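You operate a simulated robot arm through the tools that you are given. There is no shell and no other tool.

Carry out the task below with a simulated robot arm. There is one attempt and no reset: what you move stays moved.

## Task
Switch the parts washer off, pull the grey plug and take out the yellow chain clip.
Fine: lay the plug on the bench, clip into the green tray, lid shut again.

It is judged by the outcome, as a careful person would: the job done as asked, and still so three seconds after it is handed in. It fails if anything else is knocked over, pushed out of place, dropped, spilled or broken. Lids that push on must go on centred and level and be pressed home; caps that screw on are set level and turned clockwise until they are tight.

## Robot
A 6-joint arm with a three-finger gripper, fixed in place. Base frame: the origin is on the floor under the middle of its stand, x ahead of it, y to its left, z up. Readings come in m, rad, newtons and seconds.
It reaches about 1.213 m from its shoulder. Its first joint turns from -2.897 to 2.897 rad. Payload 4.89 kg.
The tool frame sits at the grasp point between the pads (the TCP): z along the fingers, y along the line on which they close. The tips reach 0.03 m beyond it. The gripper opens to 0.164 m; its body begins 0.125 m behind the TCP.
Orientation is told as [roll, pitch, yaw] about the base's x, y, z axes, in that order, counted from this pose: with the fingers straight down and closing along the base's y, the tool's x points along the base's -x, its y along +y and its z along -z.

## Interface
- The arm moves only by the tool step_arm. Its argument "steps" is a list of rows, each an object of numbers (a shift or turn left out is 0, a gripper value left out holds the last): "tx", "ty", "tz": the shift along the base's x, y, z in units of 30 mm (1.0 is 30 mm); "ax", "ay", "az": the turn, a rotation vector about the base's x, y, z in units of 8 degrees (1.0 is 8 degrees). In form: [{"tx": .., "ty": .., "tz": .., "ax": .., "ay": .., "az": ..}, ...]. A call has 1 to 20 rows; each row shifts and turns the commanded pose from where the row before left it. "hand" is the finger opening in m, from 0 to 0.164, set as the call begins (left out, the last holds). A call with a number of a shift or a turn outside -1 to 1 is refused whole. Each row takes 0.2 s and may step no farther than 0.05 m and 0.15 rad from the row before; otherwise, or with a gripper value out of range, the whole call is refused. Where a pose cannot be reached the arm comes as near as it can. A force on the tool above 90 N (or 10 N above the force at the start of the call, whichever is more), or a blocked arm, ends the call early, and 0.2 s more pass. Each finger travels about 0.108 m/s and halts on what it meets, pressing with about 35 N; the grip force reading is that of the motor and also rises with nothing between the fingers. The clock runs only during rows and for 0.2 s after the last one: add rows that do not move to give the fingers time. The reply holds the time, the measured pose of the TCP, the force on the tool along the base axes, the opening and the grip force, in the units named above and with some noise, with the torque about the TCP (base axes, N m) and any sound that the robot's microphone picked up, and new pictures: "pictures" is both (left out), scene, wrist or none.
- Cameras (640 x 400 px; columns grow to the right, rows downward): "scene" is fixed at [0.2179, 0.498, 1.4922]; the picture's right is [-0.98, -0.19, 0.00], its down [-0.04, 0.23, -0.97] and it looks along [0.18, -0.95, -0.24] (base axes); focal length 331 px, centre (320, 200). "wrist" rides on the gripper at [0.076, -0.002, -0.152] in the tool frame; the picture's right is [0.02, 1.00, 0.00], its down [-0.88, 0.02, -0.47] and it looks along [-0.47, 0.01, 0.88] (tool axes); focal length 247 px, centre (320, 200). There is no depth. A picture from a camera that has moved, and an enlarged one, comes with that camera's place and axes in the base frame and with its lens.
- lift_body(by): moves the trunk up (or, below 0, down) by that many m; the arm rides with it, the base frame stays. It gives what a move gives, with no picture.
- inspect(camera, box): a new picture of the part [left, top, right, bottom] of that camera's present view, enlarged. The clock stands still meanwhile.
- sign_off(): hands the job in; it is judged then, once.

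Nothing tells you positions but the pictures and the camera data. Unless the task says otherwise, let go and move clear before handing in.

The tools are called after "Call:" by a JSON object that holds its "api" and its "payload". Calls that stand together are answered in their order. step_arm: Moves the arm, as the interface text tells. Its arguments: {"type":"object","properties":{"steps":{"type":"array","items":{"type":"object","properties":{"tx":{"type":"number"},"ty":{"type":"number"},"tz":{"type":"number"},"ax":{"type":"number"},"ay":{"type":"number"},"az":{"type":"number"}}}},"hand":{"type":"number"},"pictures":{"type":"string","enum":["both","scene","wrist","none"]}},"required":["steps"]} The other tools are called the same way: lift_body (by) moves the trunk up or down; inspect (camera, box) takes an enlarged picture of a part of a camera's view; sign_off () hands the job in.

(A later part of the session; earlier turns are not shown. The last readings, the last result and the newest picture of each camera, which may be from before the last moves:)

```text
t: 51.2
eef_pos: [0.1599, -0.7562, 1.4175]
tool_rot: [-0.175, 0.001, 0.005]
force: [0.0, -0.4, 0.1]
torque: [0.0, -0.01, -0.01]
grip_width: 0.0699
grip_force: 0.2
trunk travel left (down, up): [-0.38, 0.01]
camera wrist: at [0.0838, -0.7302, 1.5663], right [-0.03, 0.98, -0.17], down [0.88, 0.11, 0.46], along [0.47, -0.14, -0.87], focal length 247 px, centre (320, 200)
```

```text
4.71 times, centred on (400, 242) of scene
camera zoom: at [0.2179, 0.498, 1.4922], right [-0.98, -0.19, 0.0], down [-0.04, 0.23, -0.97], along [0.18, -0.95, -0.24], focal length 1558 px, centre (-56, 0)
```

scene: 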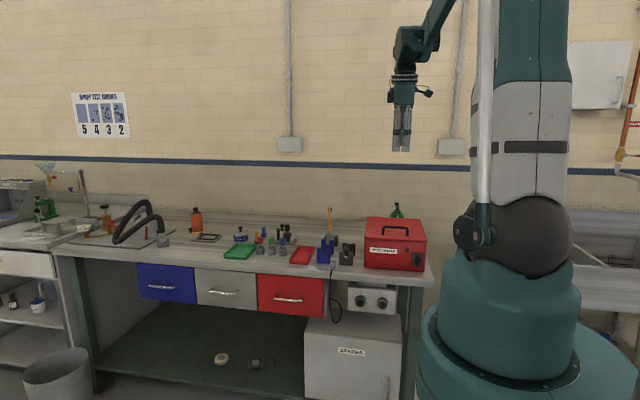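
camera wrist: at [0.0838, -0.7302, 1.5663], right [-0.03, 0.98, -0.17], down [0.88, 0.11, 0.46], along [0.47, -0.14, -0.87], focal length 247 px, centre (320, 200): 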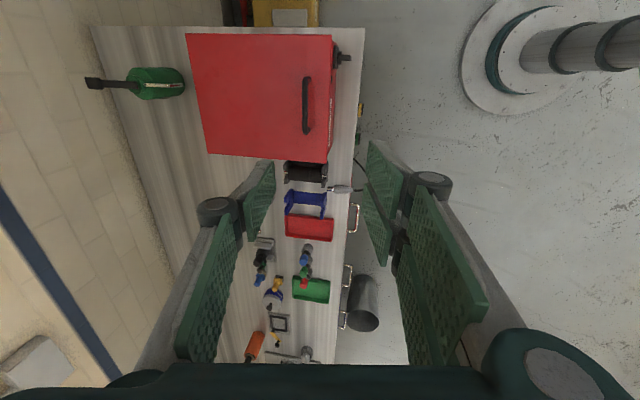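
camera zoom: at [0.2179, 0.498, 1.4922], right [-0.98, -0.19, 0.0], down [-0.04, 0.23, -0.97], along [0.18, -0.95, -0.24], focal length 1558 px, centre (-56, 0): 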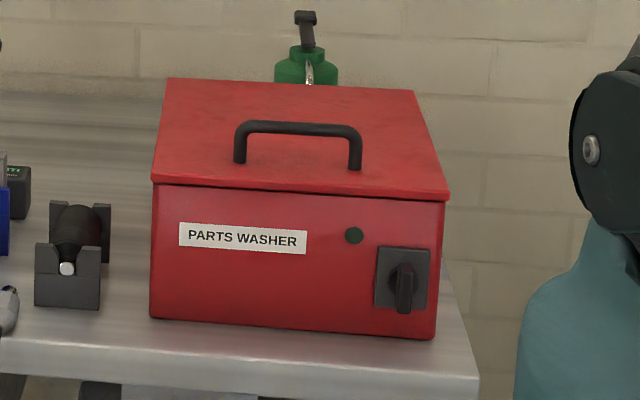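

The handle bar spans x 0.10–0.20 at y≈−0.848, z≈1.06, and the lid's back edge (the likely hinge) is at y≈−1.109. I'll go vertical over the bar.

Call:
{"api": "step_arm", "payload": {"steps": [{"ax": 0.65, "ty": -0.8}, {"ax": 0.6, "ty": -0.8}, {"ty": -0.8, "tx": -0.13}, {"ty": -0.66, "tx": -0.13}, {"tz": -0.9}, {"tz": -0.9}, {"tz": -0.9}, {"tz": -0.9}, {"tz": -0.9}, {"tz": -0.9}, {"tz": -0.9}, {"tz": -0.9}, {"tz": -0.9}, {"tz": -0.9}, {"tz": -0.9}], "pictures": "both"}}

Call:
{"api": "inspect", "payload": {"camera": "wrist", "box": [170, 60, 470, 260]}}

Call:
{"api": "inspect", "payload": {"camera": "scene", "box": [355, 170, 445, 285]}}

```text
t: 54.4
eef_pos: [0.1511, -0.8467, 1.1198]
tool_rot: [-0.002, 0.001, 0.006]
force: [-0.2, 0.2, 0.1]
torque: [-0.04, 0.0, -0.01]
grip_width: 0.0699
grip_force: 0.2
trunk travel left (down, up): [-0.38, 0.01]
camera wrist: at [0.0759, -0.8482, 1.2708], right [-0.03, 1.0, 0.0], down [0.88, 0.02, 0.47], along [0.47, 0.01, -0.88], focal length 247 px, centre (320, 200)
```

scene: 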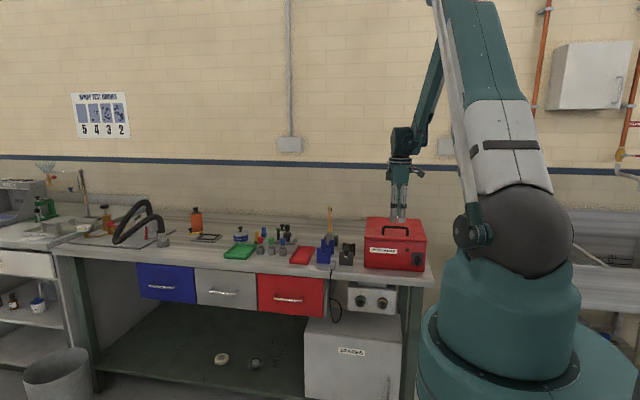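
wrist: 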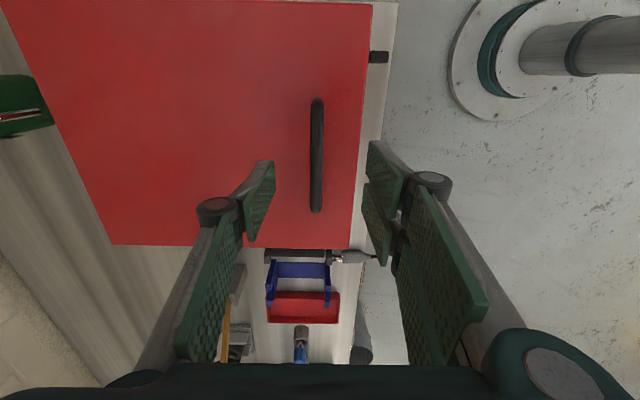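

```text
2.00 times, centred on (320, 160) of wrist
camera zoom: at [0.0759, -0.8482, 1.2708], right [-0.03, 1.0, 0.0], down [0.88, 0.02, 0.47], along [0.47, 0.01, -0.88], focal length 494 px, centre (320, 280)
```

zoom: 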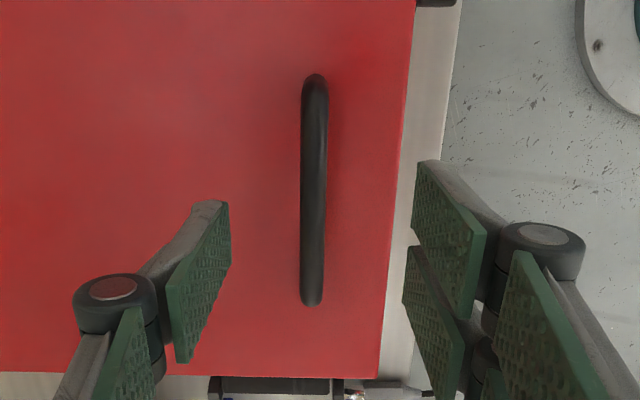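

```text
3.48 times, centred on (400, 228) of scene
camera zoom: at [0.2179, 0.498, 1.4922], right [-0.98, -0.19, 0.0], down [-0.04, 0.23, -0.97], along [0.18, -0.95, -0.24], focal length 1152 px, centre (42, 104)
```

zoom: 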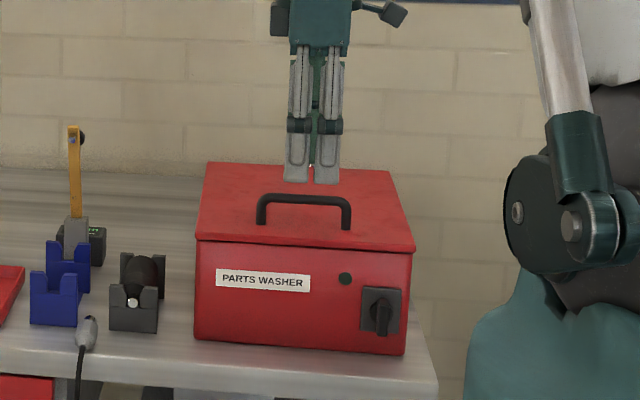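

Call:
{"api": "step_arm", "payload": {"steps": [{"ty": -0.11, "tz": -0.4}, {"tz": -0.4}, {"tz": -0.4}, {"tz": -0.4}], "pictures": "none"}}

Call:
{"api": "inspect", "payload": {"camera": "scene", "box": [365, 185, 435, 265]}}

Call:
{"api": "inspect", "payload": {"camera": "wrist", "box": [170, 60, 470, 260]}}

```text
t: 55.4
eef_pos: [0.1517, -0.8499, 1.0715]
tool_rot: [-0.001, -0.003, 0.004]
force: [-0.4, -0.4, -0.5]
torque: [-0.03, -0.03, -0.01]
grip_width: 0.0701
grip_force: 0.1
trunk travel left (down, up): [-0.38, 0.01]
```

```text
5.00 times, centred on (400, 225) of scene
camera zoom: at [0.2179, 0.498, 1.4922], right [-0.98, -0.19, 0.0], down [-0.04, 0.23, -0.97], along [0.18, -0.95, -0.24], focal length 1655 px, centre (-80, 75)
```

zoom: 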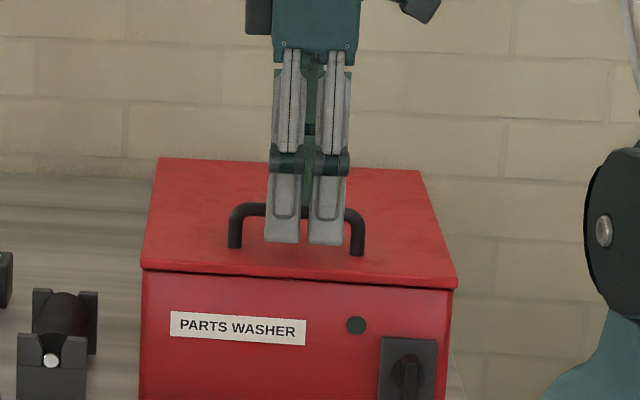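

```text
2.00 times, centred on (320, 160) of wrist
camera zoom: at [0.076, -0.8516, 1.223], right [-0.03, 1.0, 0.0], down [0.88, 0.02, 0.47], along [0.47, 0.01, -0.88], focal length 494 px, centre (320, 280)
```

zoom: 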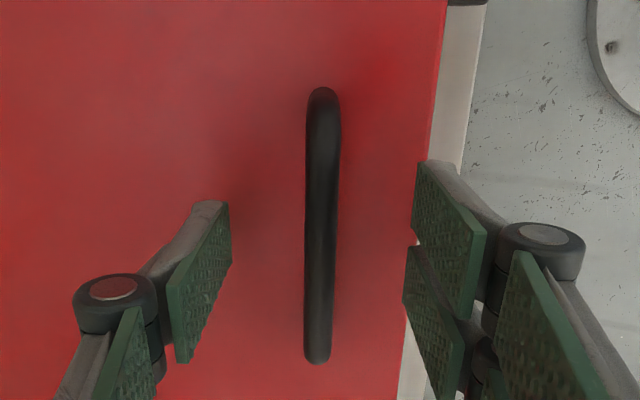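

The fingers are centred over the handle bar. I'll close on it.

Call:
{"api": "step_arm", "payload": {"hand": 0.0, "steps": [{}, {}, {}, {}], "pictures": "none"}}

Call:
{"api": "inspect", "payload": {"camera": "wrist", "box": [170, 60, 470, 260]}}

```text
t: 56.4
eef_pos: [0.1518, -0.8502, 1.0727]
tool_rot: [-0.002, -0.001, 0.002]
force: [0.1, 7.1, -3.7]
torque: [0.13, 0.01, -0.51]
grip_width: 0.0112
grip_force: 45.2
trunk travel left (down, up): [-0.38, 0.01]
```

```text
2.00 times, centred on (320, 160) of wrist
camera zoom: at [0.076, -0.8515, 1.2231], right [-0.03, 1.0, 0.0], down [0.88, 0.02, 0.47], along [0.47, 0.01, -0.88], focal length 494 px, centre (320, 280)
```

zoom: 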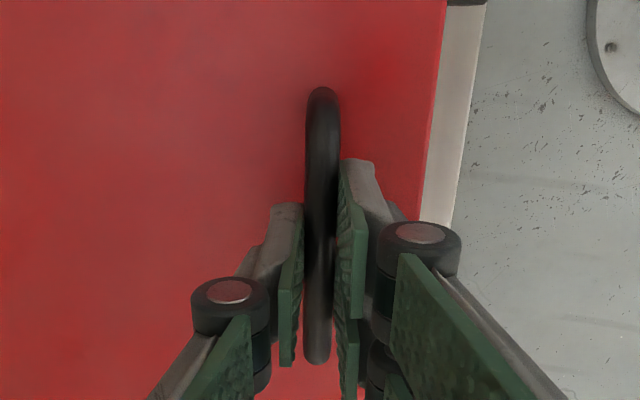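

Grip is firm on the bar. I'll lift the first 9° along the hinge arc and check forces and the view.

Call:
{"api": "step_arm", "payload": {"steps": [{"ty": -0.108, "tz": 0.454}, {"ty": -0.132, "tz": 0.448}, {"ty": -0.155, "tz": 0.44}], "pictures": "scene"}}

Call:
{"api": "inspect", "payload": {"camera": "scene", "box": [355, 170, 445, 285]}}

```text
t: 57.2
eef_pos: [0.1529, -0.8588, 1.1144]
tool_rot: [0.001, -0.002, 0.003]
force: [-2.3, 38.2, 8.6]
torque: [0.82, 0.44, -0.94]
grip_width: 0.0112
grip_force: 45.3
trunk travel left (down, up): [-0.38, 0.01]
```

scene: 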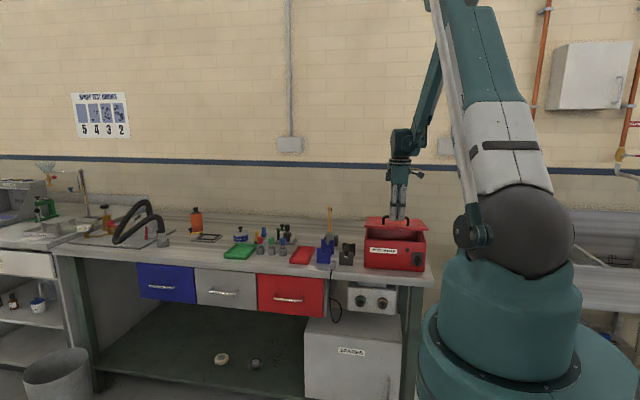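

```text
3.48 times, centred on (400, 228) of scene
camera zoom: at [0.2179, 0.498, 1.4922], right [-0.98, -0.19, 0.0], down [-0.04, 0.23, -0.97], along [0.18, -0.95, -0.24], focal length 1152 px, centre (42, 104)
```

zoom: 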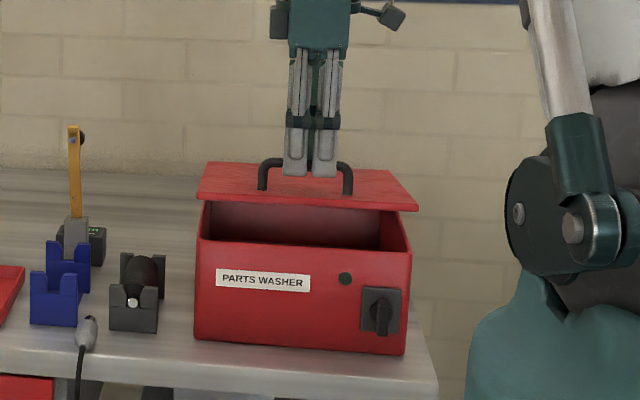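

The lid is hinged at the back and opening, but a +y force of 38 N means my arc bends backward too early. I'll refit the hinge height and relax the y path.

Call:
{"api": "step_arm", "payload": {"steps": [{"ty": 0.05, "tz": 0.35}, {"ty": -0.1, "tz": 0.43}, {"ty": -0.16, "tz": 0.425}], "pictures": "none"}}

```text
t: 58.0
eef_pos: [0.151, -0.8718, 1.1461]
tool_rot: [-0.002, 0.0, 0.003]
force: [2.5, -26.1, -16.5]
torque: [-0.44, -0.05, -0.84]
grip_width: 0.0113
grip_force: 44.9
trunk travel left (down, up): [-0.38, 0.01]
```

Call:
{"api": "step_arm", "payload": {"steps": [{"ty": -0.3, "tz": 0.33}, {"ty": -0.224, "tz": 0.403}, {"ty": -0.245, "tz": 0.39}, {"ty": -0.265, "tz": 0.377}], "pictures": "none"}}

```text
t: 59.0
eef_pos: [0.1504, -0.8992, 1.1925]
tool_rot: [0.0, 0.001, 0.004]
force: [2.7, 3.7, -3.0]
torque: [0.17, 0.23, -1.2]
grip_width: 0.0115
grip_force: 45.0
trunk travel left (down, up): [-0.38, 0.01]
```

Forces are small now; the fitted hinge (y≈−1.111, z≈1.023, R≈0.264) matches. I'll continue along the arc.

Call:
{"api": "step_arm", "payload": {"steps": [{"ty": -0.2845, "tz": 0.3628}, {"ty": -0.303, "tz": 0.3474}, {"ty": -0.3208, "tz": 0.3311}, {"ty": -0.3377, "tz": 0.3138}, {"ty": -0.3537, "tz": 0.2957}], "pictures": "both"}}

Call:
{"api": "inspect", "payload": {"camera": "scene", "box": [345, 140, 455, 285]}}

```text
t: 60.2
eef_pos: [0.1518, -0.947, 1.2426]
tool_rot: [-0.002, 0.0, 0.004]
force: [3.4, 2.5, -1.9]
torque: [0.1, 0.29, -1.43]
grip_width: 0.0111
grip_force: 45.0
trunk travel left (down, up): [-0.38, 0.01]
camera wrist: at [0.076, -0.9491, 1.3944], right [-0.03, 1.0, 0.0], down [0.88, 0.02, 0.47], along [0.47, 0.01, -0.88], focal length 247 px, centre (320, 200)
```

scene: 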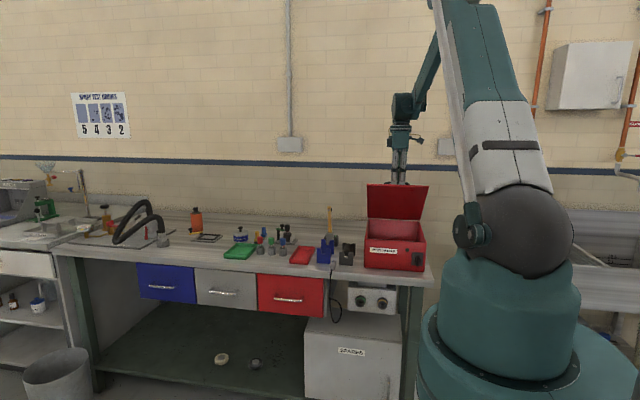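
wrist: 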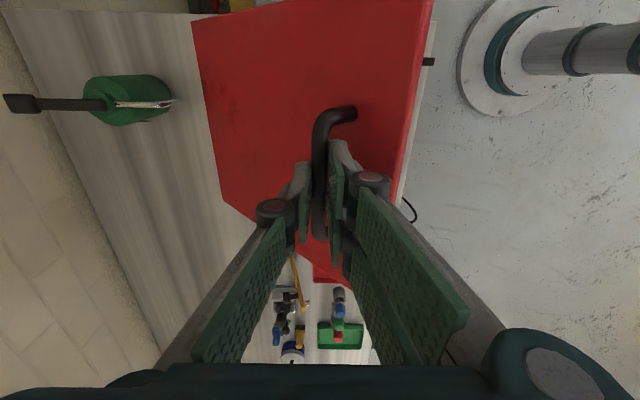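

```text
2.76 times, centred on (400, 212) of scene
camera zoom: at [0.2179, 0.498, 1.4922], right [-0.98, -0.19, 0.0], down [-0.04, 0.23, -0.97], along [0.18, -0.95, -0.24], focal length 913 px, centre (99, 166)
```

zoom: 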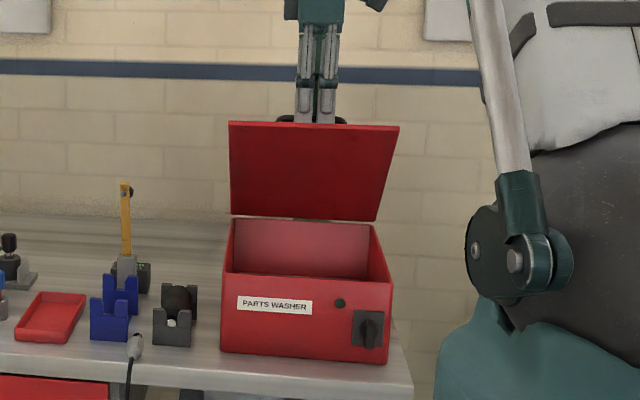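

The lid is at about 44° and tracking well. A green bottle stands behind the washer, so I'll open only as far as needed, continuing in small steps.

Call:
{"api": "step_arm", "payload": {"steps": [{"ty": -0.3687, "tz": 0.2768}, {"ty": -0.3826, "tz": 0.2571}, {"ty": -0.3956, "tz": 0.2367}, {"ty": -0.4074, "tz": 0.2157}, {"ty": -0.4181, "tz": 0.1941}], "pictures": "wrist"}}

Call:
{"api": "inspect", "payload": {"camera": "scene", "box": [345, 140, 455, 285]}}

Call:
{"api": "inspect", "payload": {"camera": "wrist", "box": [200, 60, 440, 300]}}

```text
t: 61.4
eef_pos: [0.1512, -1.0071, 1.2765]
tool_rot: [-0.002, 0.001, 0.001]
force: [-1.4, 0.5, -4.8]
torque: [0.06, 0.57, -1.6]
grip_width: 0.0115
grip_force: 45.4
trunk travel left (down, up): [-0.38, 0.01]
camera wrist: at [0.076, -1.0084, 1.4296], right [-0.03, 1.0, 0.0], down [0.88, 0.02, 0.47], along [0.47, 0.01, -0.88], focal length 247 px, centre (320, 200)
```

wrist: 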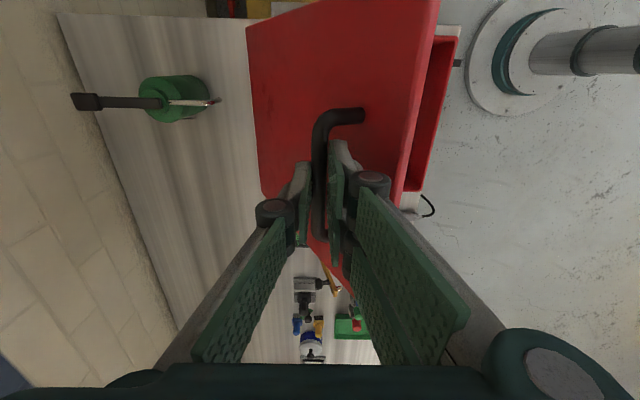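

```text
2.76 times, centred on (400, 212) of scene
camera zoom: at [0.2179, 0.498, 1.4922], right [-0.98, -0.19, 0.0], down [-0.04, 0.23, -0.97], along [0.18, -0.95, -0.24], focal length 913 px, centre (99, 166)
```

zoom: 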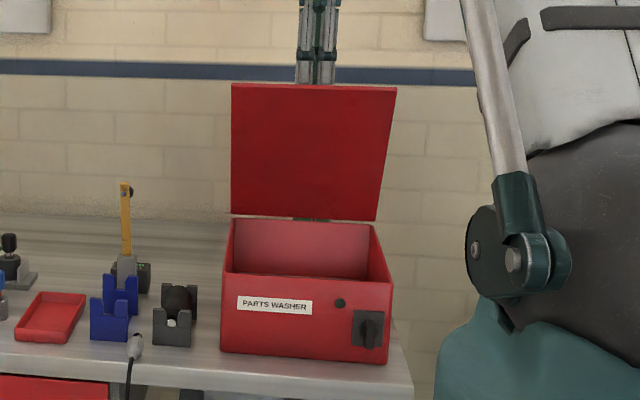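

```text
1.67 times, centred on (320, 180) of wrist
camera zoom: at [0.076, -1.0084, 1.4296], right [-0.03, 1.0, 0.0], down [0.88, 0.02, 0.47], along [0.47, 0.01, -0.88], focal length 412 px, centre (320, 233)
```

zoom: 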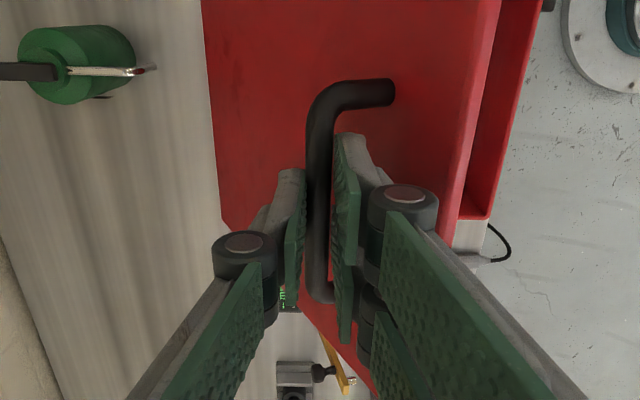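

Call:
{"api": "step_arm", "payload": {"steps": [{"ty": -0.4277, "tz": 0.1719}, {"ty": -0.4361, "tz": 0.1493}, {"ty": -0.4434, "tz": 0.1263}, {"ty": -0.4494, "tz": 0.1029}, {"ty": -0.4541, "tz": 0.0793}], "pictures": "wrist"}}

Call:
{"api": "inspect", "payload": {"camera": "wrist", "box": [200, 60, 440, 300]}}

Call:
{"api": "inspect", "payload": {"camera": "scene", "box": [345, 120, 455, 285]}}

```text
t: 62.6
eef_pos: [0.1516, -1.073, 1.298]
tool_rot: [-0.003, 0.001, 0.004]
force: [-5.1, 0.6, -1.6]
torque: [0.03, 0.66, -1.73]
grip_width: 0.0116
grip_force: 45.3
trunk travel left (down, up): [-0.38, 0.01]
camera wrist: at [0.0761, -1.0739, 1.4487], right [-0.03, 1.0, 0.0], down [0.88, 0.02, 0.47], along [0.47, 0.01, -0.88], focal length 247 px, centre (320, 200)
```

wrist: 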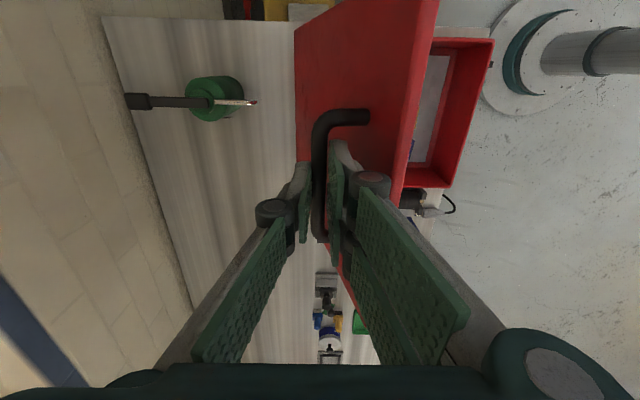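

```text
1.67 times, centred on (320, 180) of wrist
camera zoom: at [0.0761, -1.0739, 1.4487], right [-0.03, 1.0, 0.0], down [0.88, 0.02, 0.47], along [0.47, 0.01, -0.88], focal length 412 px, centre (320, 233)
```

zoom: 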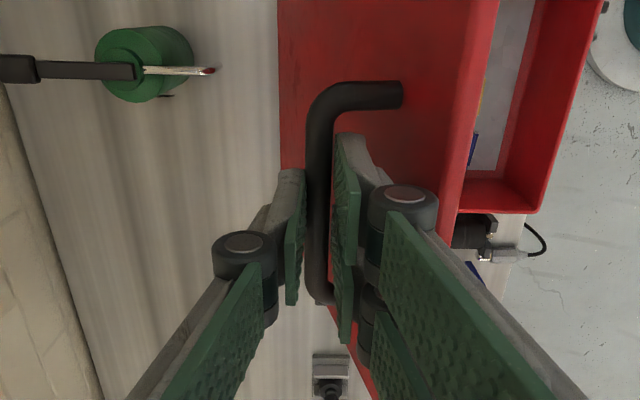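

```text
2.42 times, centred on (400, 202) of scene
camera zoom: at [0.2179, 0.498, 1.4922], right [-0.98, -0.19, 0.0], down [-0.04, 0.23, -0.97], along [0.18, -0.95, -0.24], focal length 803 px, centre (126, 194)
```

zoom: 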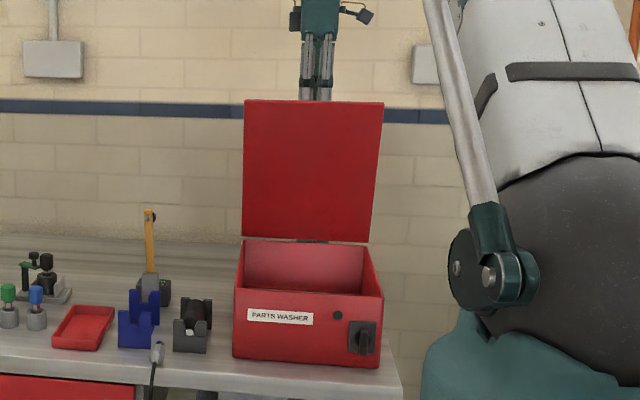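

Call:
{"api": "step_arm", "payload": {"steps": [{"ty": -0.4577, "tz": 0.0554}, {"ty": -0.46, "tz": 0.0314}, {"ty": -0.461, "tz": 0.0072}], "pictures": "wrist"}}

Call:
{"api": "inspect", "payload": {"camera": "wrist", "box": [200, 60, 520, 300]}}

```text
t: 63.4
eef_pos: [0.1517, -1.1148, 1.3004]
tool_rot: [-0.002, 0.001, 0.004]
force: [-3.2, 2.1, -3.0]
torque: [-0.06, 0.41, -1.76]
grip_width: 0.0116
grip_force: 45.0
trunk travel left (down, up): [-0.38, 0.01]
camera wrist: at [0.0761, -1.1159, 1.4512], right [-0.03, 1.0, 0.0], down [0.88, 0.02, 0.47], along [0.47, 0.01, -0.88], focal length 247 px, centre (320, 200)
```

wrist: 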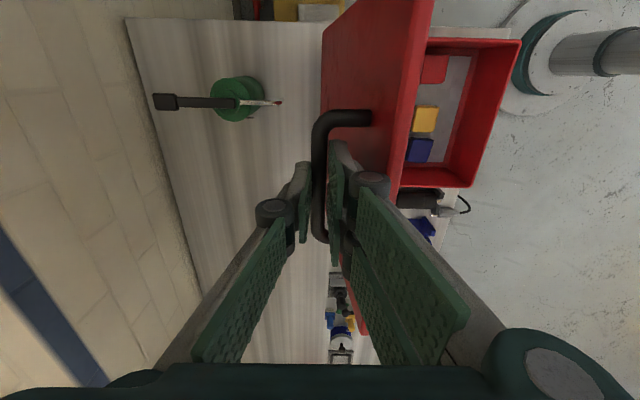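

```text
1.67 times, centred on (360, 180) of wrist
camera zoom: at [0.0761, -1.1159, 1.4512], right [-0.03, 1.0, 0.0], down [0.88, 0.02, 0.47], along [0.47, 0.01, -0.88], focal length 412 px, centre (253, 233)
```

zoom: 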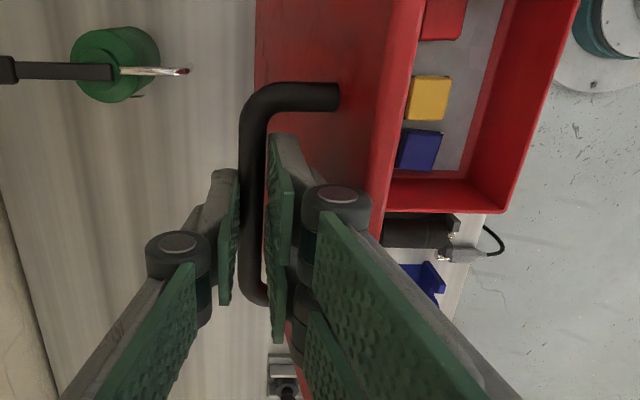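

Inside the washer I can see red, yellow and blue clips. I'll open a little further toward vertical.

Call:
{"api": "step_arm", "payload": {"steps": [{"ty": -0.4607, "tz": -0.0169}, {"ty": -0.4592, "tz": -0.041}, {"ty": -0.4564, "tz": -0.065}], "pictures": "wrist"}}

Call:
{"api": "inspect", "payload": {"camera": "wrist", "box": [200, 0, 560, 300]}}

Call:
{"api": "inspect", "payload": {"camera": "scene", "box": [345, 120, 455, 285]}}

```text
t: 64.2
eef_pos: [0.1514, -1.1556, 1.2962]
tool_rot: [-0.002, 0.001, 0.004]
force: [-0.7, 0.9, -8.3]
torque: [-0.17, 0.18, -1.73]
grip_width: 0.0117
grip_force: 44.9
trunk travel left (down, up): [-0.38, 0.01]
camera wrist: at [0.0762, -1.1572, 1.4473], right [-0.03, 1.0, 0.0], down [0.88, 0.02, 0.47], along [0.47, 0.01, -0.88], focal length 247 px, centre (320, 200)
```

wrist: 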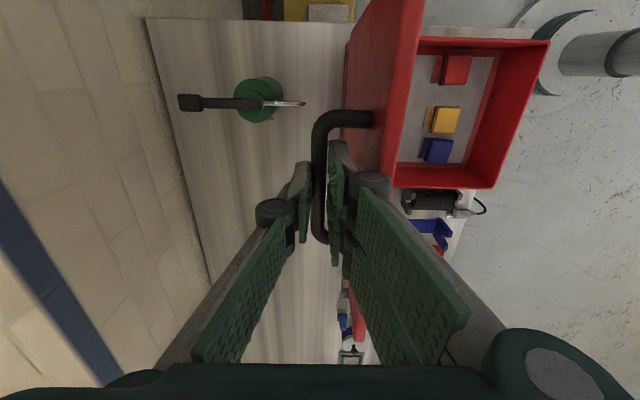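

```text
1.33 times, centred on (380, 150) of wrist
camera zoom: at [0.0762, -1.1572, 1.4473], right [-0.03, 1.0, 0.0], down [0.88, 0.02, 0.47], along [0.47, 0.01, -0.88], focal length 329 px, centre (240, 267)
```

zoom: 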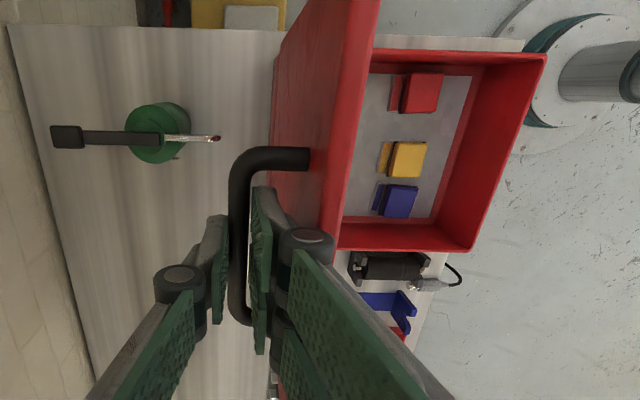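

```text
2.42 times, centred on (400, 202) of scene
camera zoom: at [0.2179, 0.498, 1.4922], right [-0.98, -0.19, 0.0], down [-0.04, 0.23, -0.97], along [0.18, -0.95, -0.24], focal length 803 px, centre (126, 194)
```

zoom: 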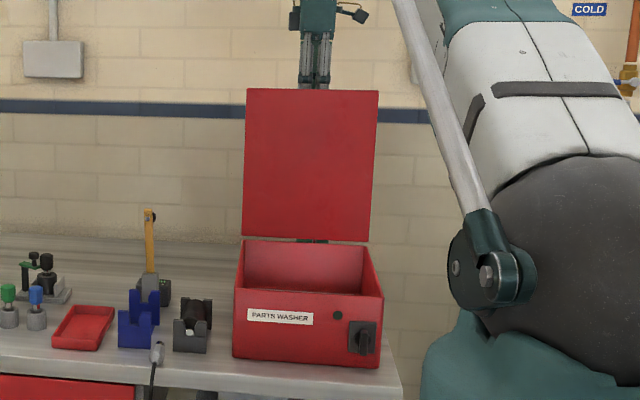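

The lid stands at about 92°. I'll loosen the fingers only slightly, keeping the bar caged, to see whether it stays by itself.

Call:
{"api": "step_arm", "payload": {"hand": 0.035, "steps": [{}, {}, {}, {}, {}], "pictures": "none"}}

Call:
{"api": "inspect", "payload": {"camera": "wrist", "box": [200, 60, 440, 260]}}

Call:
{"api": "inspect", "payload": {"camera": "scene", "box": [345, 120, 455, 285]}}

```text
t: 65.4
eef_pos: [0.1519, -1.1557, 1.2959]
tool_rot: [-0.001, -0.001, 0.004]
force: [0.5, 0.5, -0.6]
torque: [0.01, -0.02, -0.01]
grip_width: 0.0348
grip_force: 0.0
trunk travel left (down, up): [-0.38, 0.01]
```

```text
2.00 times, centred on (320, 160) of wrist
camera zoom: at [0.0759, -1.1571, 1.4478], right [-0.03, 1.0, 0.0], down [0.88, 0.02, 0.47], along [0.47, 0.01, -0.88], focal length 494 px, centre (320, 280)
```

zoom: 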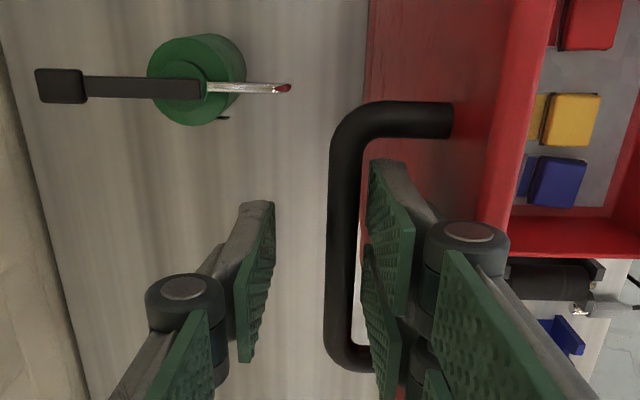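

```text
2.42 times, centred on (400, 202) of scene
camera zoom: at [0.2179, 0.498, 1.4922], right [-0.98, -0.19, 0.0], down [-0.04, 0.23, -0.97], along [0.18, -0.95, -0.24], focal length 803 px, centre (126, 194)
```

zoom: 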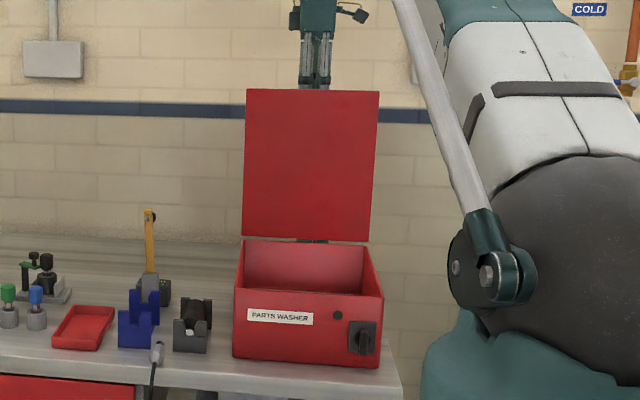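

Call:
{"api": "step_arm", "payload": {"steps": [{"ty": 0.3}, {}, {}], "pictures": "none"}}

Call:
{"api": "inspect", "payload": {"camera": "wrist", "box": [200, 60, 440, 260]}}

```text
t: 66.2
eef_pos: [0.1517, -1.1473, 1.297]
tool_rot: [-0.001, -0.001, 0.003]
force: [0.1, -0.1, 0.1]
torque: [-0.03, 0.0, 0.03]
grip_width: 0.0352
grip_force: 0.0
trunk travel left (down, up): [-0.38, 0.01]
```

```text
2.00 times, centred on (320, 160) of wrist
camera zoom: at [0.076, -1.1482, 1.4476], right [-0.03, 1.0, 0.0], down [0.88, 0.02, 0.47], along [0.47, 0.01, -0.88], focal length 494 px, centre (320, 280)
```

zoom: 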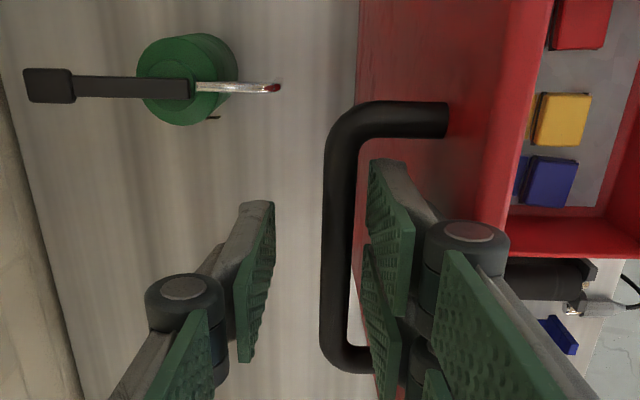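

Call:
{"api": "step_arm", "payload": {"steps": [{}, {}, {}, {}, {}, {}, {}, {}], "pictures": "none"}}

Call:
{"api": "inspect", "payload": {"camera": "wrist", "box": [200, 60, 440, 260]}}

```text
t: 68.0
eef_pos: [0.1521, -1.1467, 1.2975]
tool_rot: [-0.001, 0.001, 0.003]
force: [0.1, 0.4, 0.2]
torque: [0.0, 0.0, 0.0]
grip_width: 0.0351
grip_force: 0.1
trunk travel left (down, up): [-0.38, 0.01]
```

```text
2.00 times, centred on (320, 160) of wrist
camera zoom: at [0.076, -1.1481, 1.4477], right [-0.03, 1.0, 0.0], down [0.88, 0.02, 0.47], along [0.47, 0.01, -0.88], focal length 494 px, centre (320, 280)
```

zoom: 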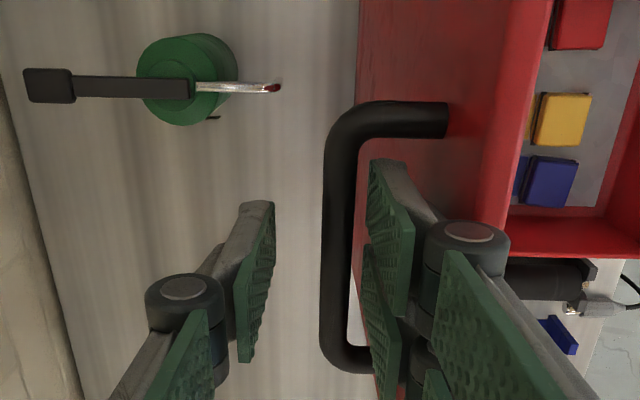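

Call:
{"api": "step_arm", "payload": {"steps": [{"ty": 0.3}, {}, {}, {}], "pictures": "none"}}

Call:
{"api": "inspect", "payload": {"camera": "wrist", "box": [200, 60, 440, 260]}}

```text
t: 69.0
eef_pos: [0.1527, -1.1385, 1.2959]
tool_rot: [-0.001, 0.001, 0.002]
force: [-0.7, 0.0, 0.6]
torque: [0.0, -0.04, 0.0]
grip_width: 0.0346
grip_force: 0.1
trunk travel left (down, up): [-0.38, 0.01]
```

```text
2.00 times, centred on (320, 160) of wrist
camera zoom: at [0.076, -1.1394, 1.4475], right [-0.03, 1.0, 0.0], down [0.88, 0.02, 0.47], along [0.47, 0.01, -0.88], focal length 494 px, centre (320, 280)
```

zoom: 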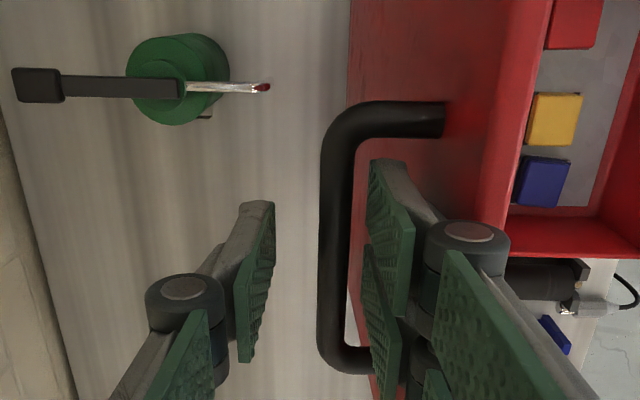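

The lid stays where it's left; the front fingers were just nudging it while I tested. I'll push the bar back a little to about 91–92°, then withdraw straight up.

Call:
{"api": "step_arm", "payload": {"hand": 0.025, "steps": [{"ty": -0.3}, {"ty": -0.3}, {"ty": -0.15}], "pictures": "none"}}

Call:
{"api": "inspect", "payload": {"camera": "wrist", "box": [200, 60, 440, 260]}}

```text
t: 69.8
eef_pos: [0.1511, -1.1591, 1.296]
tool_rot: [-0.002, -0.001, 0.004]
force: [0.2, -0.8, -0.2]
torque: [0.02, 0.01, 0.01]
grip_width: 0.025
grip_force: 0.1
trunk travel left (down, up): [-0.38, 0.01]
```

```text
2.00 times, centred on (320, 160) of wrist
camera zoom: at [0.0761, -1.1616, 1.4476], right [-0.03, 1.0, 0.0], down [0.88, 0.02, 0.47], along [0.47, 0.01, -0.88], focal length 494 px, centre (320, 280)
```

zoom: 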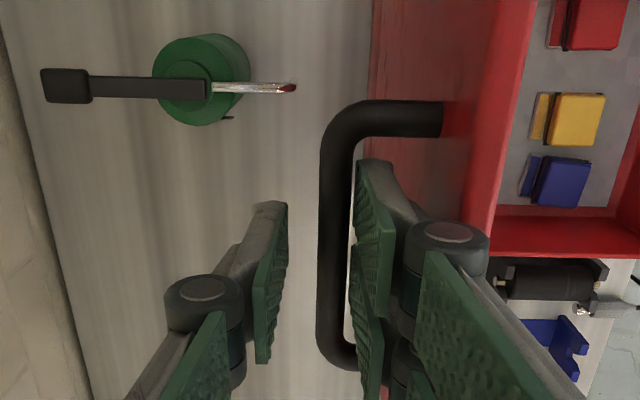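

Call:
{"api": "step_arm", "payload": {"steps": [{"tz": 0.3}, {"tz": 0.3}, {"tz": 0.3}, {"tz": 0.3}], "pictures": "none"}}

Call:
{"api": "inspect", "payload": {"camera": "wrist", "box": [200, 60, 440, 260]}}

```text
t: 70.8
eef_pos: [0.1519, -1.1582, 1.3313]
tool_rot: [-0.003, 0.0, 0.001]
force: [0.1, -0.3, 0.0]
torque: [0.01, -0.01, 0.0]
grip_width: 0.025
grip_force: 0.0
trunk travel left (down, up): [-0.38, 0.01]
```

```text
2.00 times, centred on (320, 160) of wrist
camera zoom: at [0.076, -1.1609, 1.4831], right [-0.03, 1.0, 0.0], down [0.88, 0.02, 0.47], along [0.47, 0.01, -0.88], focal length 494 px, centre (320, 280)
```

zoom: 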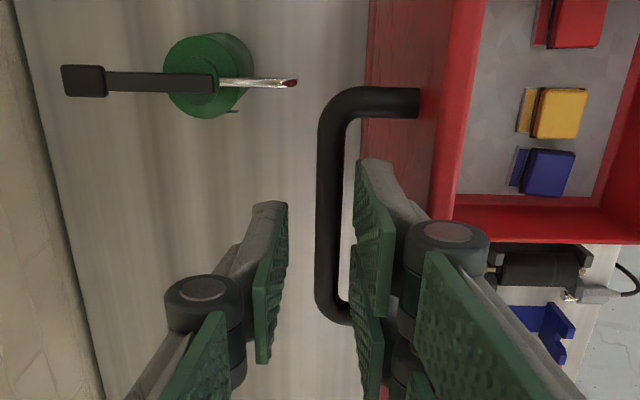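

Call:
{"api": "step_arm", "payload": {"steps": [{"tz": 0.4}, {"tz": 0.4}, {"tz": 0.4}, {"tz": 0.4}], "pictures": "wrist"}}

Call:
{"api": "inspect", "payload": {"camera": "scene", "box": [345, 100, 455, 285]}}

```text
t: 71.8
eef_pos: [0.1511, -1.1581, 1.3807]
tool_rot: [-0.003, 0.0, 0.004]
force: [0.5, -0.3, 0.1]
torque: [0.02, -0.01, 0.0]
grip_width: 0.0249
grip_force: 0.0
trunk travel left (down, up): [-0.38, 0.01]
camera wrist: at [0.0766, -1.1613, 1.5314], right [-0.03, 1.0, 0.0], down [0.88, 0.02, 0.47], along [0.47, 0.01, -0.88], focal length 247 px, centre (320, 200)
```

wrist: 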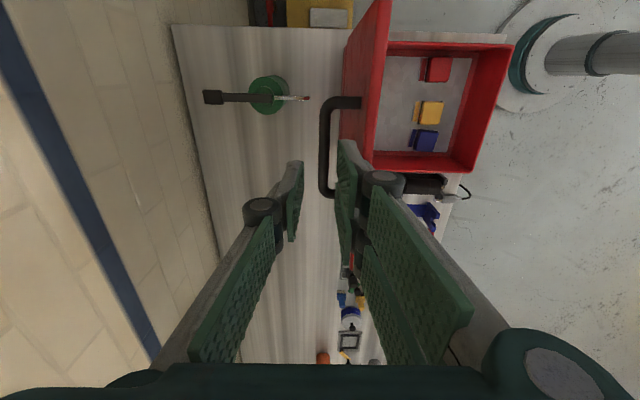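

```text
2.16 times, centred on (400, 192) of scene
camera zoom: at [0.2179, 0.498, 1.4922], right [-0.98, -0.19, 0.0], down [-0.04, 0.23, -0.97], along [0.18, -0.95, -0.24], focal length 716 px, centre (147, 216)
```

zoom: 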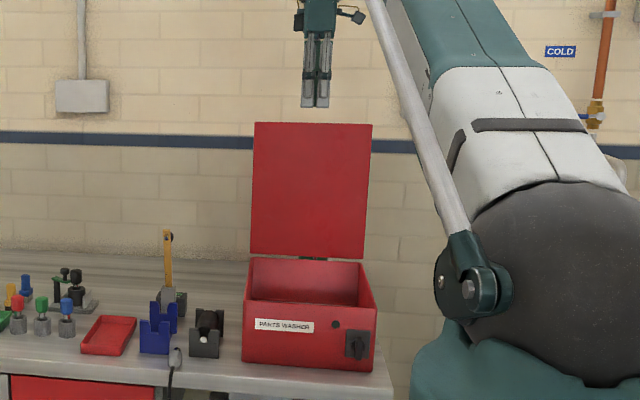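

The lid stands open by itself and the fingers are above its edge. I'll move forward over the box and look down at the yellow clip.

Call:
{"api": "step_arm", "payload": {"hand": 0.1, "steps": [{"tz": 0.7, "ty": 0.1}, {"tz": 0.4, "ty": 0.6}, {"ty": 0.9}, {"ty": 0.9}, {"ty": 0.9}, {"ty": 0.9}, {"ty": 0.9}, {"ty": 0.9}, {"ty": 0.5}], "pictures": "both"}}

Call:
{"api": "inspect", "payload": {"camera": "wrist", "box": [180, 0, 400, 180]}}

```text
t: 73.8
eef_pos: [0.1517, -0.9614, 1.412]
tool_rot: [-0.002, 0.0, 0.002]
force: [-0.1, -0.1, -0.4]
torque: [0.0, -0.01, 0.01]
grip_width: 0.1
grip_force: 0.0
trunk travel left (down, up): [-0.38, 0.01]
camera wrist: at [0.0759, -0.9632, 1.5638], right [-0.03, 1.0, 0.0], down [0.88, 0.02, 0.47], along [0.47, 0.01, -0.88], focal length 247 px, centre (320, 200)
```

scene: 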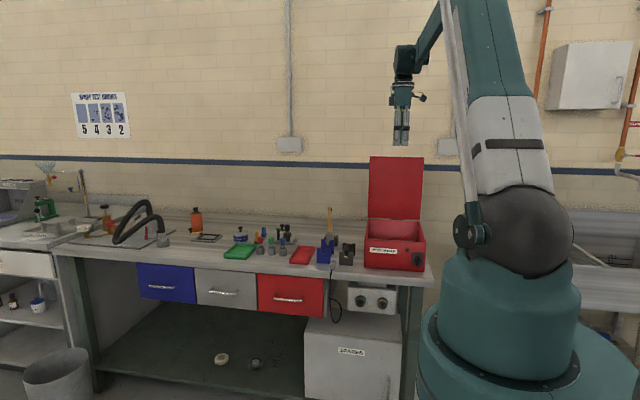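
wrist: 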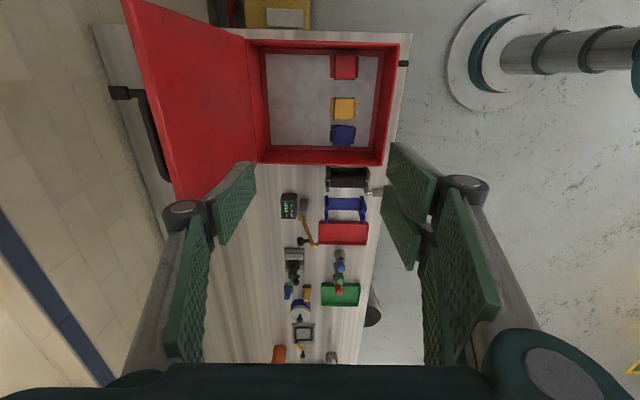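

```text
2.22 times, centred on (290, 90) of wrist
camera zoom: at [0.0759, -0.9632, 1.5638], right [-0.03, 1.0, 0.0], down [0.88, 0.02, 0.47], along [0.47, 0.01, -0.88], focal length 549 px, centre (387, 444)
```

zoom: 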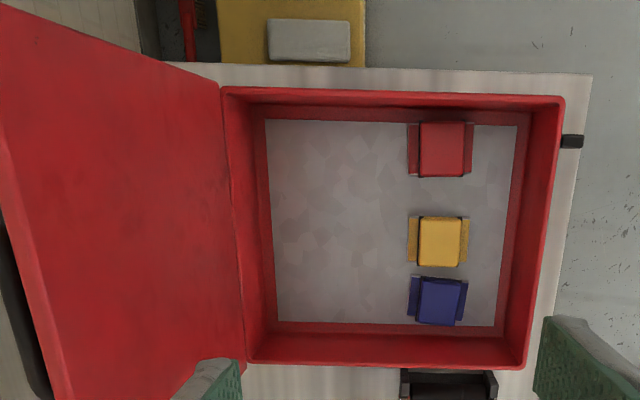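

I see the yellow clip on the box floor between the red and blue ones, at about (0.16, −0.90), with its free sides along y. I'll descend partway for a closer look.

Call:
{"api": "step_arm", "payload": {"hand": 0.075, "steps": [{"ty": 0.7, "tz": -0.5}, {"ty": 0.7, "tz": -0.6}, {"ty": 0.65, "tz": -0.7}, {"tz": -0.9}, {"tz": -0.9}, {"tz": -0.9}, {"tz": -0.9}, {"tz": -0.9}, {"tz": -0.9}, {"tz": -0.9}], "pictures": "wrist"}}

Call:
{"api": "inspect", "payload": {"camera": "wrist", "box": [220, 40, 420, 220]}}

```text
t: 76.0
eef_pos: [0.1516, -0.8996, 1.1672]
tool_rot: [-0.002, -0.001, 0.005]
force: [-0.5, 0.6, 0.2]
torque: [-0.07, -0.03, 0.0]
grip_width: 0.0751
grip_force: 0.1
trunk travel left (down, up): [-0.38, 0.01]
camera wrist: at [0.0761, -0.9008, 1.3205], right [-0.03, 1.0, 0.0], down [0.88, 0.02, 0.47], along [0.47, 0.01, -0.88], focal length 247 px, centre (320, 200)
```

wrist: 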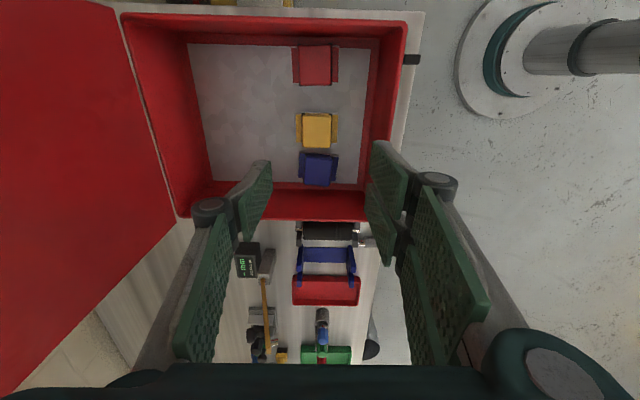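

```text
2.22 times, centred on (320, 130) of wrist
camera zoom: at [0.0761, -0.9008, 1.3205], right [-0.03, 1.0, 0.0], down [0.88, 0.02, 0.47], along [0.47, 0.01, -0.88], focal length 549 px, centre (320, 356)
```

zoom: 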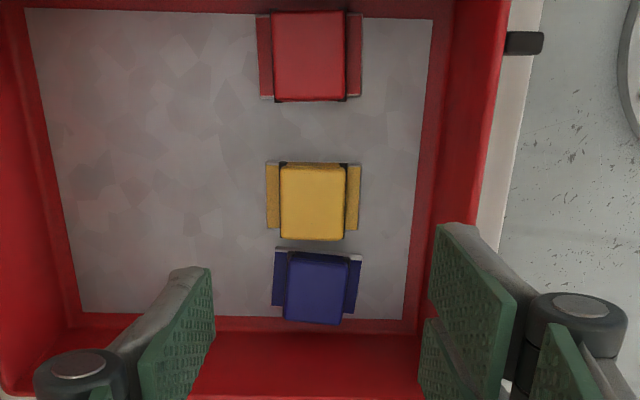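

Call:
{"api": "inspect", "payload": {"camera": "wrist", "box": [285, 95, 355, 195]}}

```text
4.00 times, centred on (320, 145) of wrist
camera zoom: at [0.0761, -0.9008, 1.3205], right [-0.03, 1.0, 0.0], down [0.88, 0.02, 0.47], along [0.47, 0.01, -0.88], focal length 988 px, centre (320, 420)
```

zoom: 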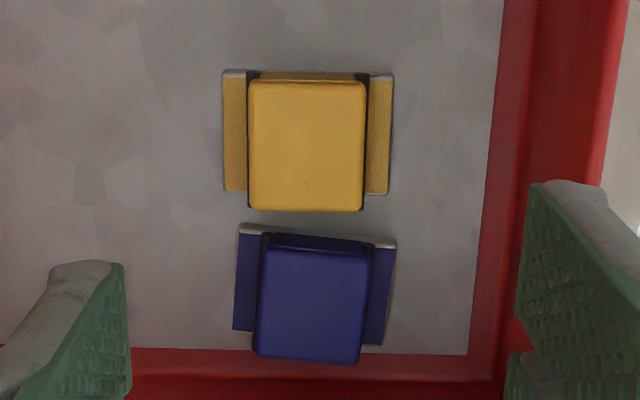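

The yellow clip's block is centred near (0.163, −0.904) with its top at z≈0.94 and base wings below it, and the blue clip is only about 12 mm away in x. I'll descend, straddling the block in y.

Call:
{"api": "step_arm", "payload": {"hand": 0.068, "steps": [{"tx": 0.26, "ty": -0.15, "tz": -0.7}, {"tz": -0.8}, {"tz": -0.8}, {"tz": -0.8}, {"tz": -0.8}, {"tz": -0.8}, {"tz": -0.8}], "pictures": "wrist"}}

Call:
{"api": "inspect", "payload": {"camera": "wrist", "box": [220, 40, 440, 240]}}

Call:
{"api": "inspect", "payload": {"camera": "scene", "box": [345, 160, 455, 285]}}

```text
t: 77.6
eef_pos: [0.1587, -0.9038, 1.0034]
tool_rot: [-0.002, 0.001, 0.003]
force: [-0.1, 0.5, 0.0]
torque: [-0.04, -0.01, -0.01]
grip_width: 0.0679
grip_force: 0.0
trunk travel left (down, up): [-0.38, 0.01]
camera wrist: at [0.0834, -0.9061, 1.156], right [-0.03, 1.0, 0.0], down [0.88, 0.02, 0.47], along [0.47, 0.01, -0.88], focal length 247 px, centre (320, 200)
```

wrist: 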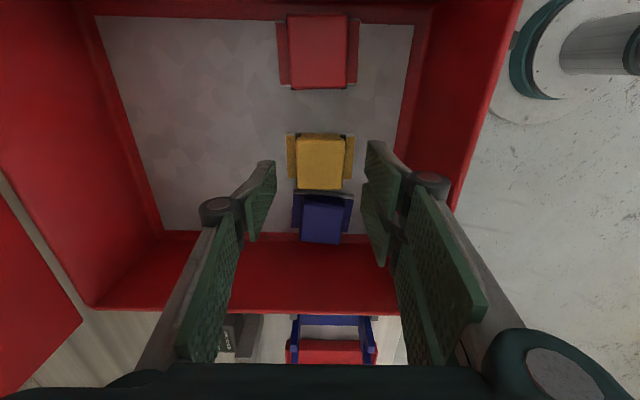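

```text
2.00 times, centred on (330, 140) of wrist
camera zoom: at [0.0834, -0.9061, 1.156], right [-0.03, 1.0, 0.0], down [0.88, 0.02, 0.47], along [0.47, 0.01, -0.88], focal length 494 px, centre (300, 320)
```

zoom: 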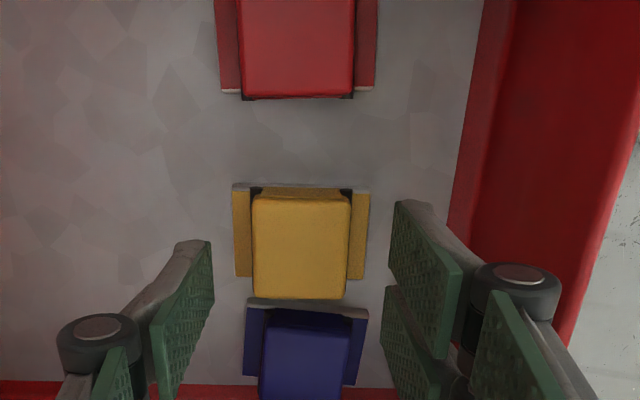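

```text
3.20 times, centred on (400, 222) of scene
camera zoom: at [0.2179, 0.498, 1.4922], right [-0.98, -0.19, 0.0], down [-0.04, 0.23, -0.97], along [0.18, -0.95, -0.24], focal length 1060 px, centre (64, 128)
```

zoom: 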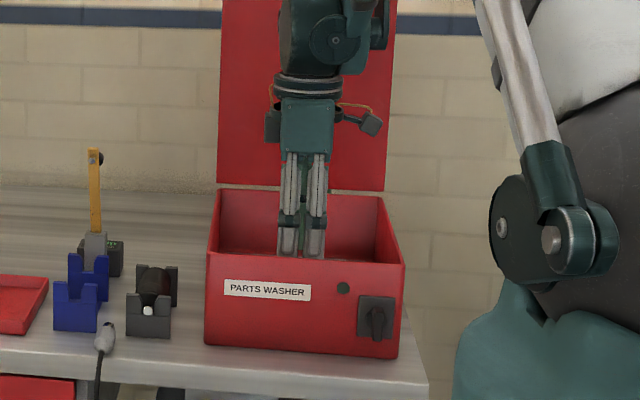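

Call:
{"api": "step_arm", "payload": {"steps": [{"tz": -0.5}, {"tz": -0.5}, {"tz": -0.4}, {"tz": -0.3}], "pictures": "wrist"}}

Call:
{"api": "inspect", "payload": {"camera": "wrist", "box": [220, 40, 440, 260]}}

```text
t: 78.6
eef_pos: [0.1599, -0.9047, 0.9545]
tool_rot: [-0.001, -0.001, 0.005]
force: [0.3, -0.1, 0.4]
torque: [-0.02, 0.02, 0.0]
grip_width: 0.0682
grip_force: 0.0
trunk travel left (down, up): [-0.38, 0.01]
camera wrist: at [0.0839, -0.9065, 1.1052], right [-0.03, 1.0, 0.0], down [0.88, 0.02, 0.47], along [0.47, 0.01, -0.88], focal length 247 px, centre (320, 200)
```

wrist: 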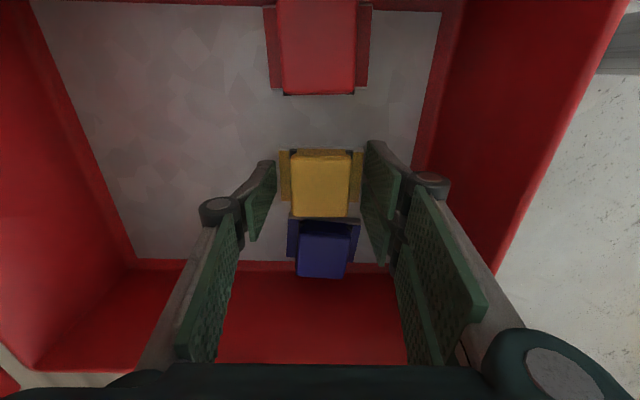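

```text
1.82 times, centred on (330, 150) of wrist
camera zoom: at [0.0839, -0.9065, 1.1052], right [-0.03, 1.0, 0.0], down [0.88, 0.02, 0.47], along [0.47, 0.01, -0.88], focal length 449 px, centre (302, 291)
```

zoom: 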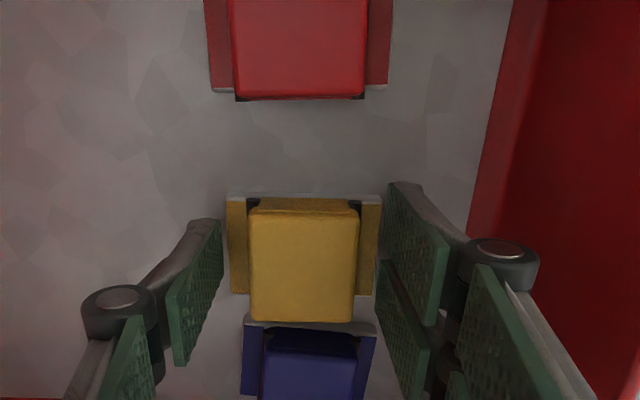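

Call:
{"api": "step_arm", "payload": {"hand": 0.056, "steps": [{}, {"tz": -0.15}, {"tz": -0.1}, {"tz": -0.1}], "pictures": "wrist"}}

Call:
{"api": "inspect", "payload": {"camera": "wrist", "box": [220, 40, 440, 260]}}

```text
t: 79.6
eef_pos: [0.1609, -0.9021, 0.9493]
tool_rot: [-0.003, -0.001, 0.006]
force: [1.4, 3.6, 105.3]
torque: [-0.96, -0.05, -0.08]
grip_width: 0.0479
grip_force: 21.5
trunk travel left (down, up): [-0.38, 0.01]
camera wrist: at [0.0837, -0.903, 1.101], right [-0.03, 1.0, 0.0], down [0.88, 0.02, 0.47], along [0.47, 0.01, -0.88], focal length 247 px, centre (320, 200)
```

wrist: 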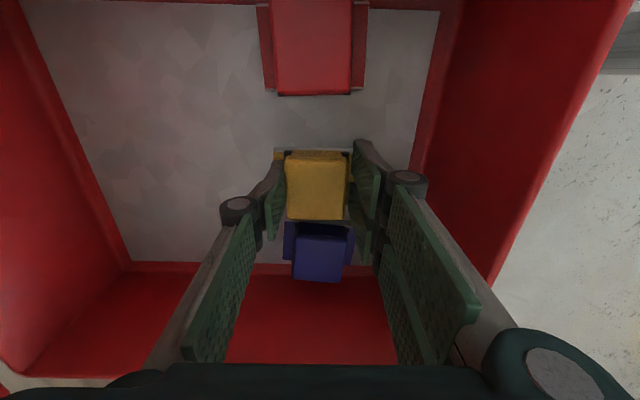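

```text
1.82 times, centred on (330, 150) of wrist
camera zoom: at [0.0837, -0.903, 1.101], right [-0.03, 1.0, 0.0], down [0.88, 0.02, 0.47], along [0.47, 0.01, -0.88], focal length 449 px, centre (302, 291)
```

zoom: 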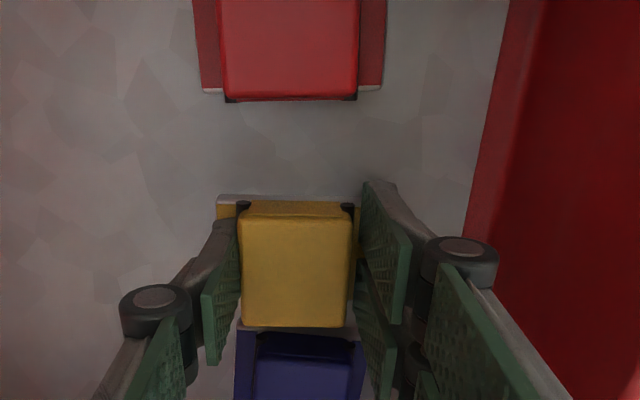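

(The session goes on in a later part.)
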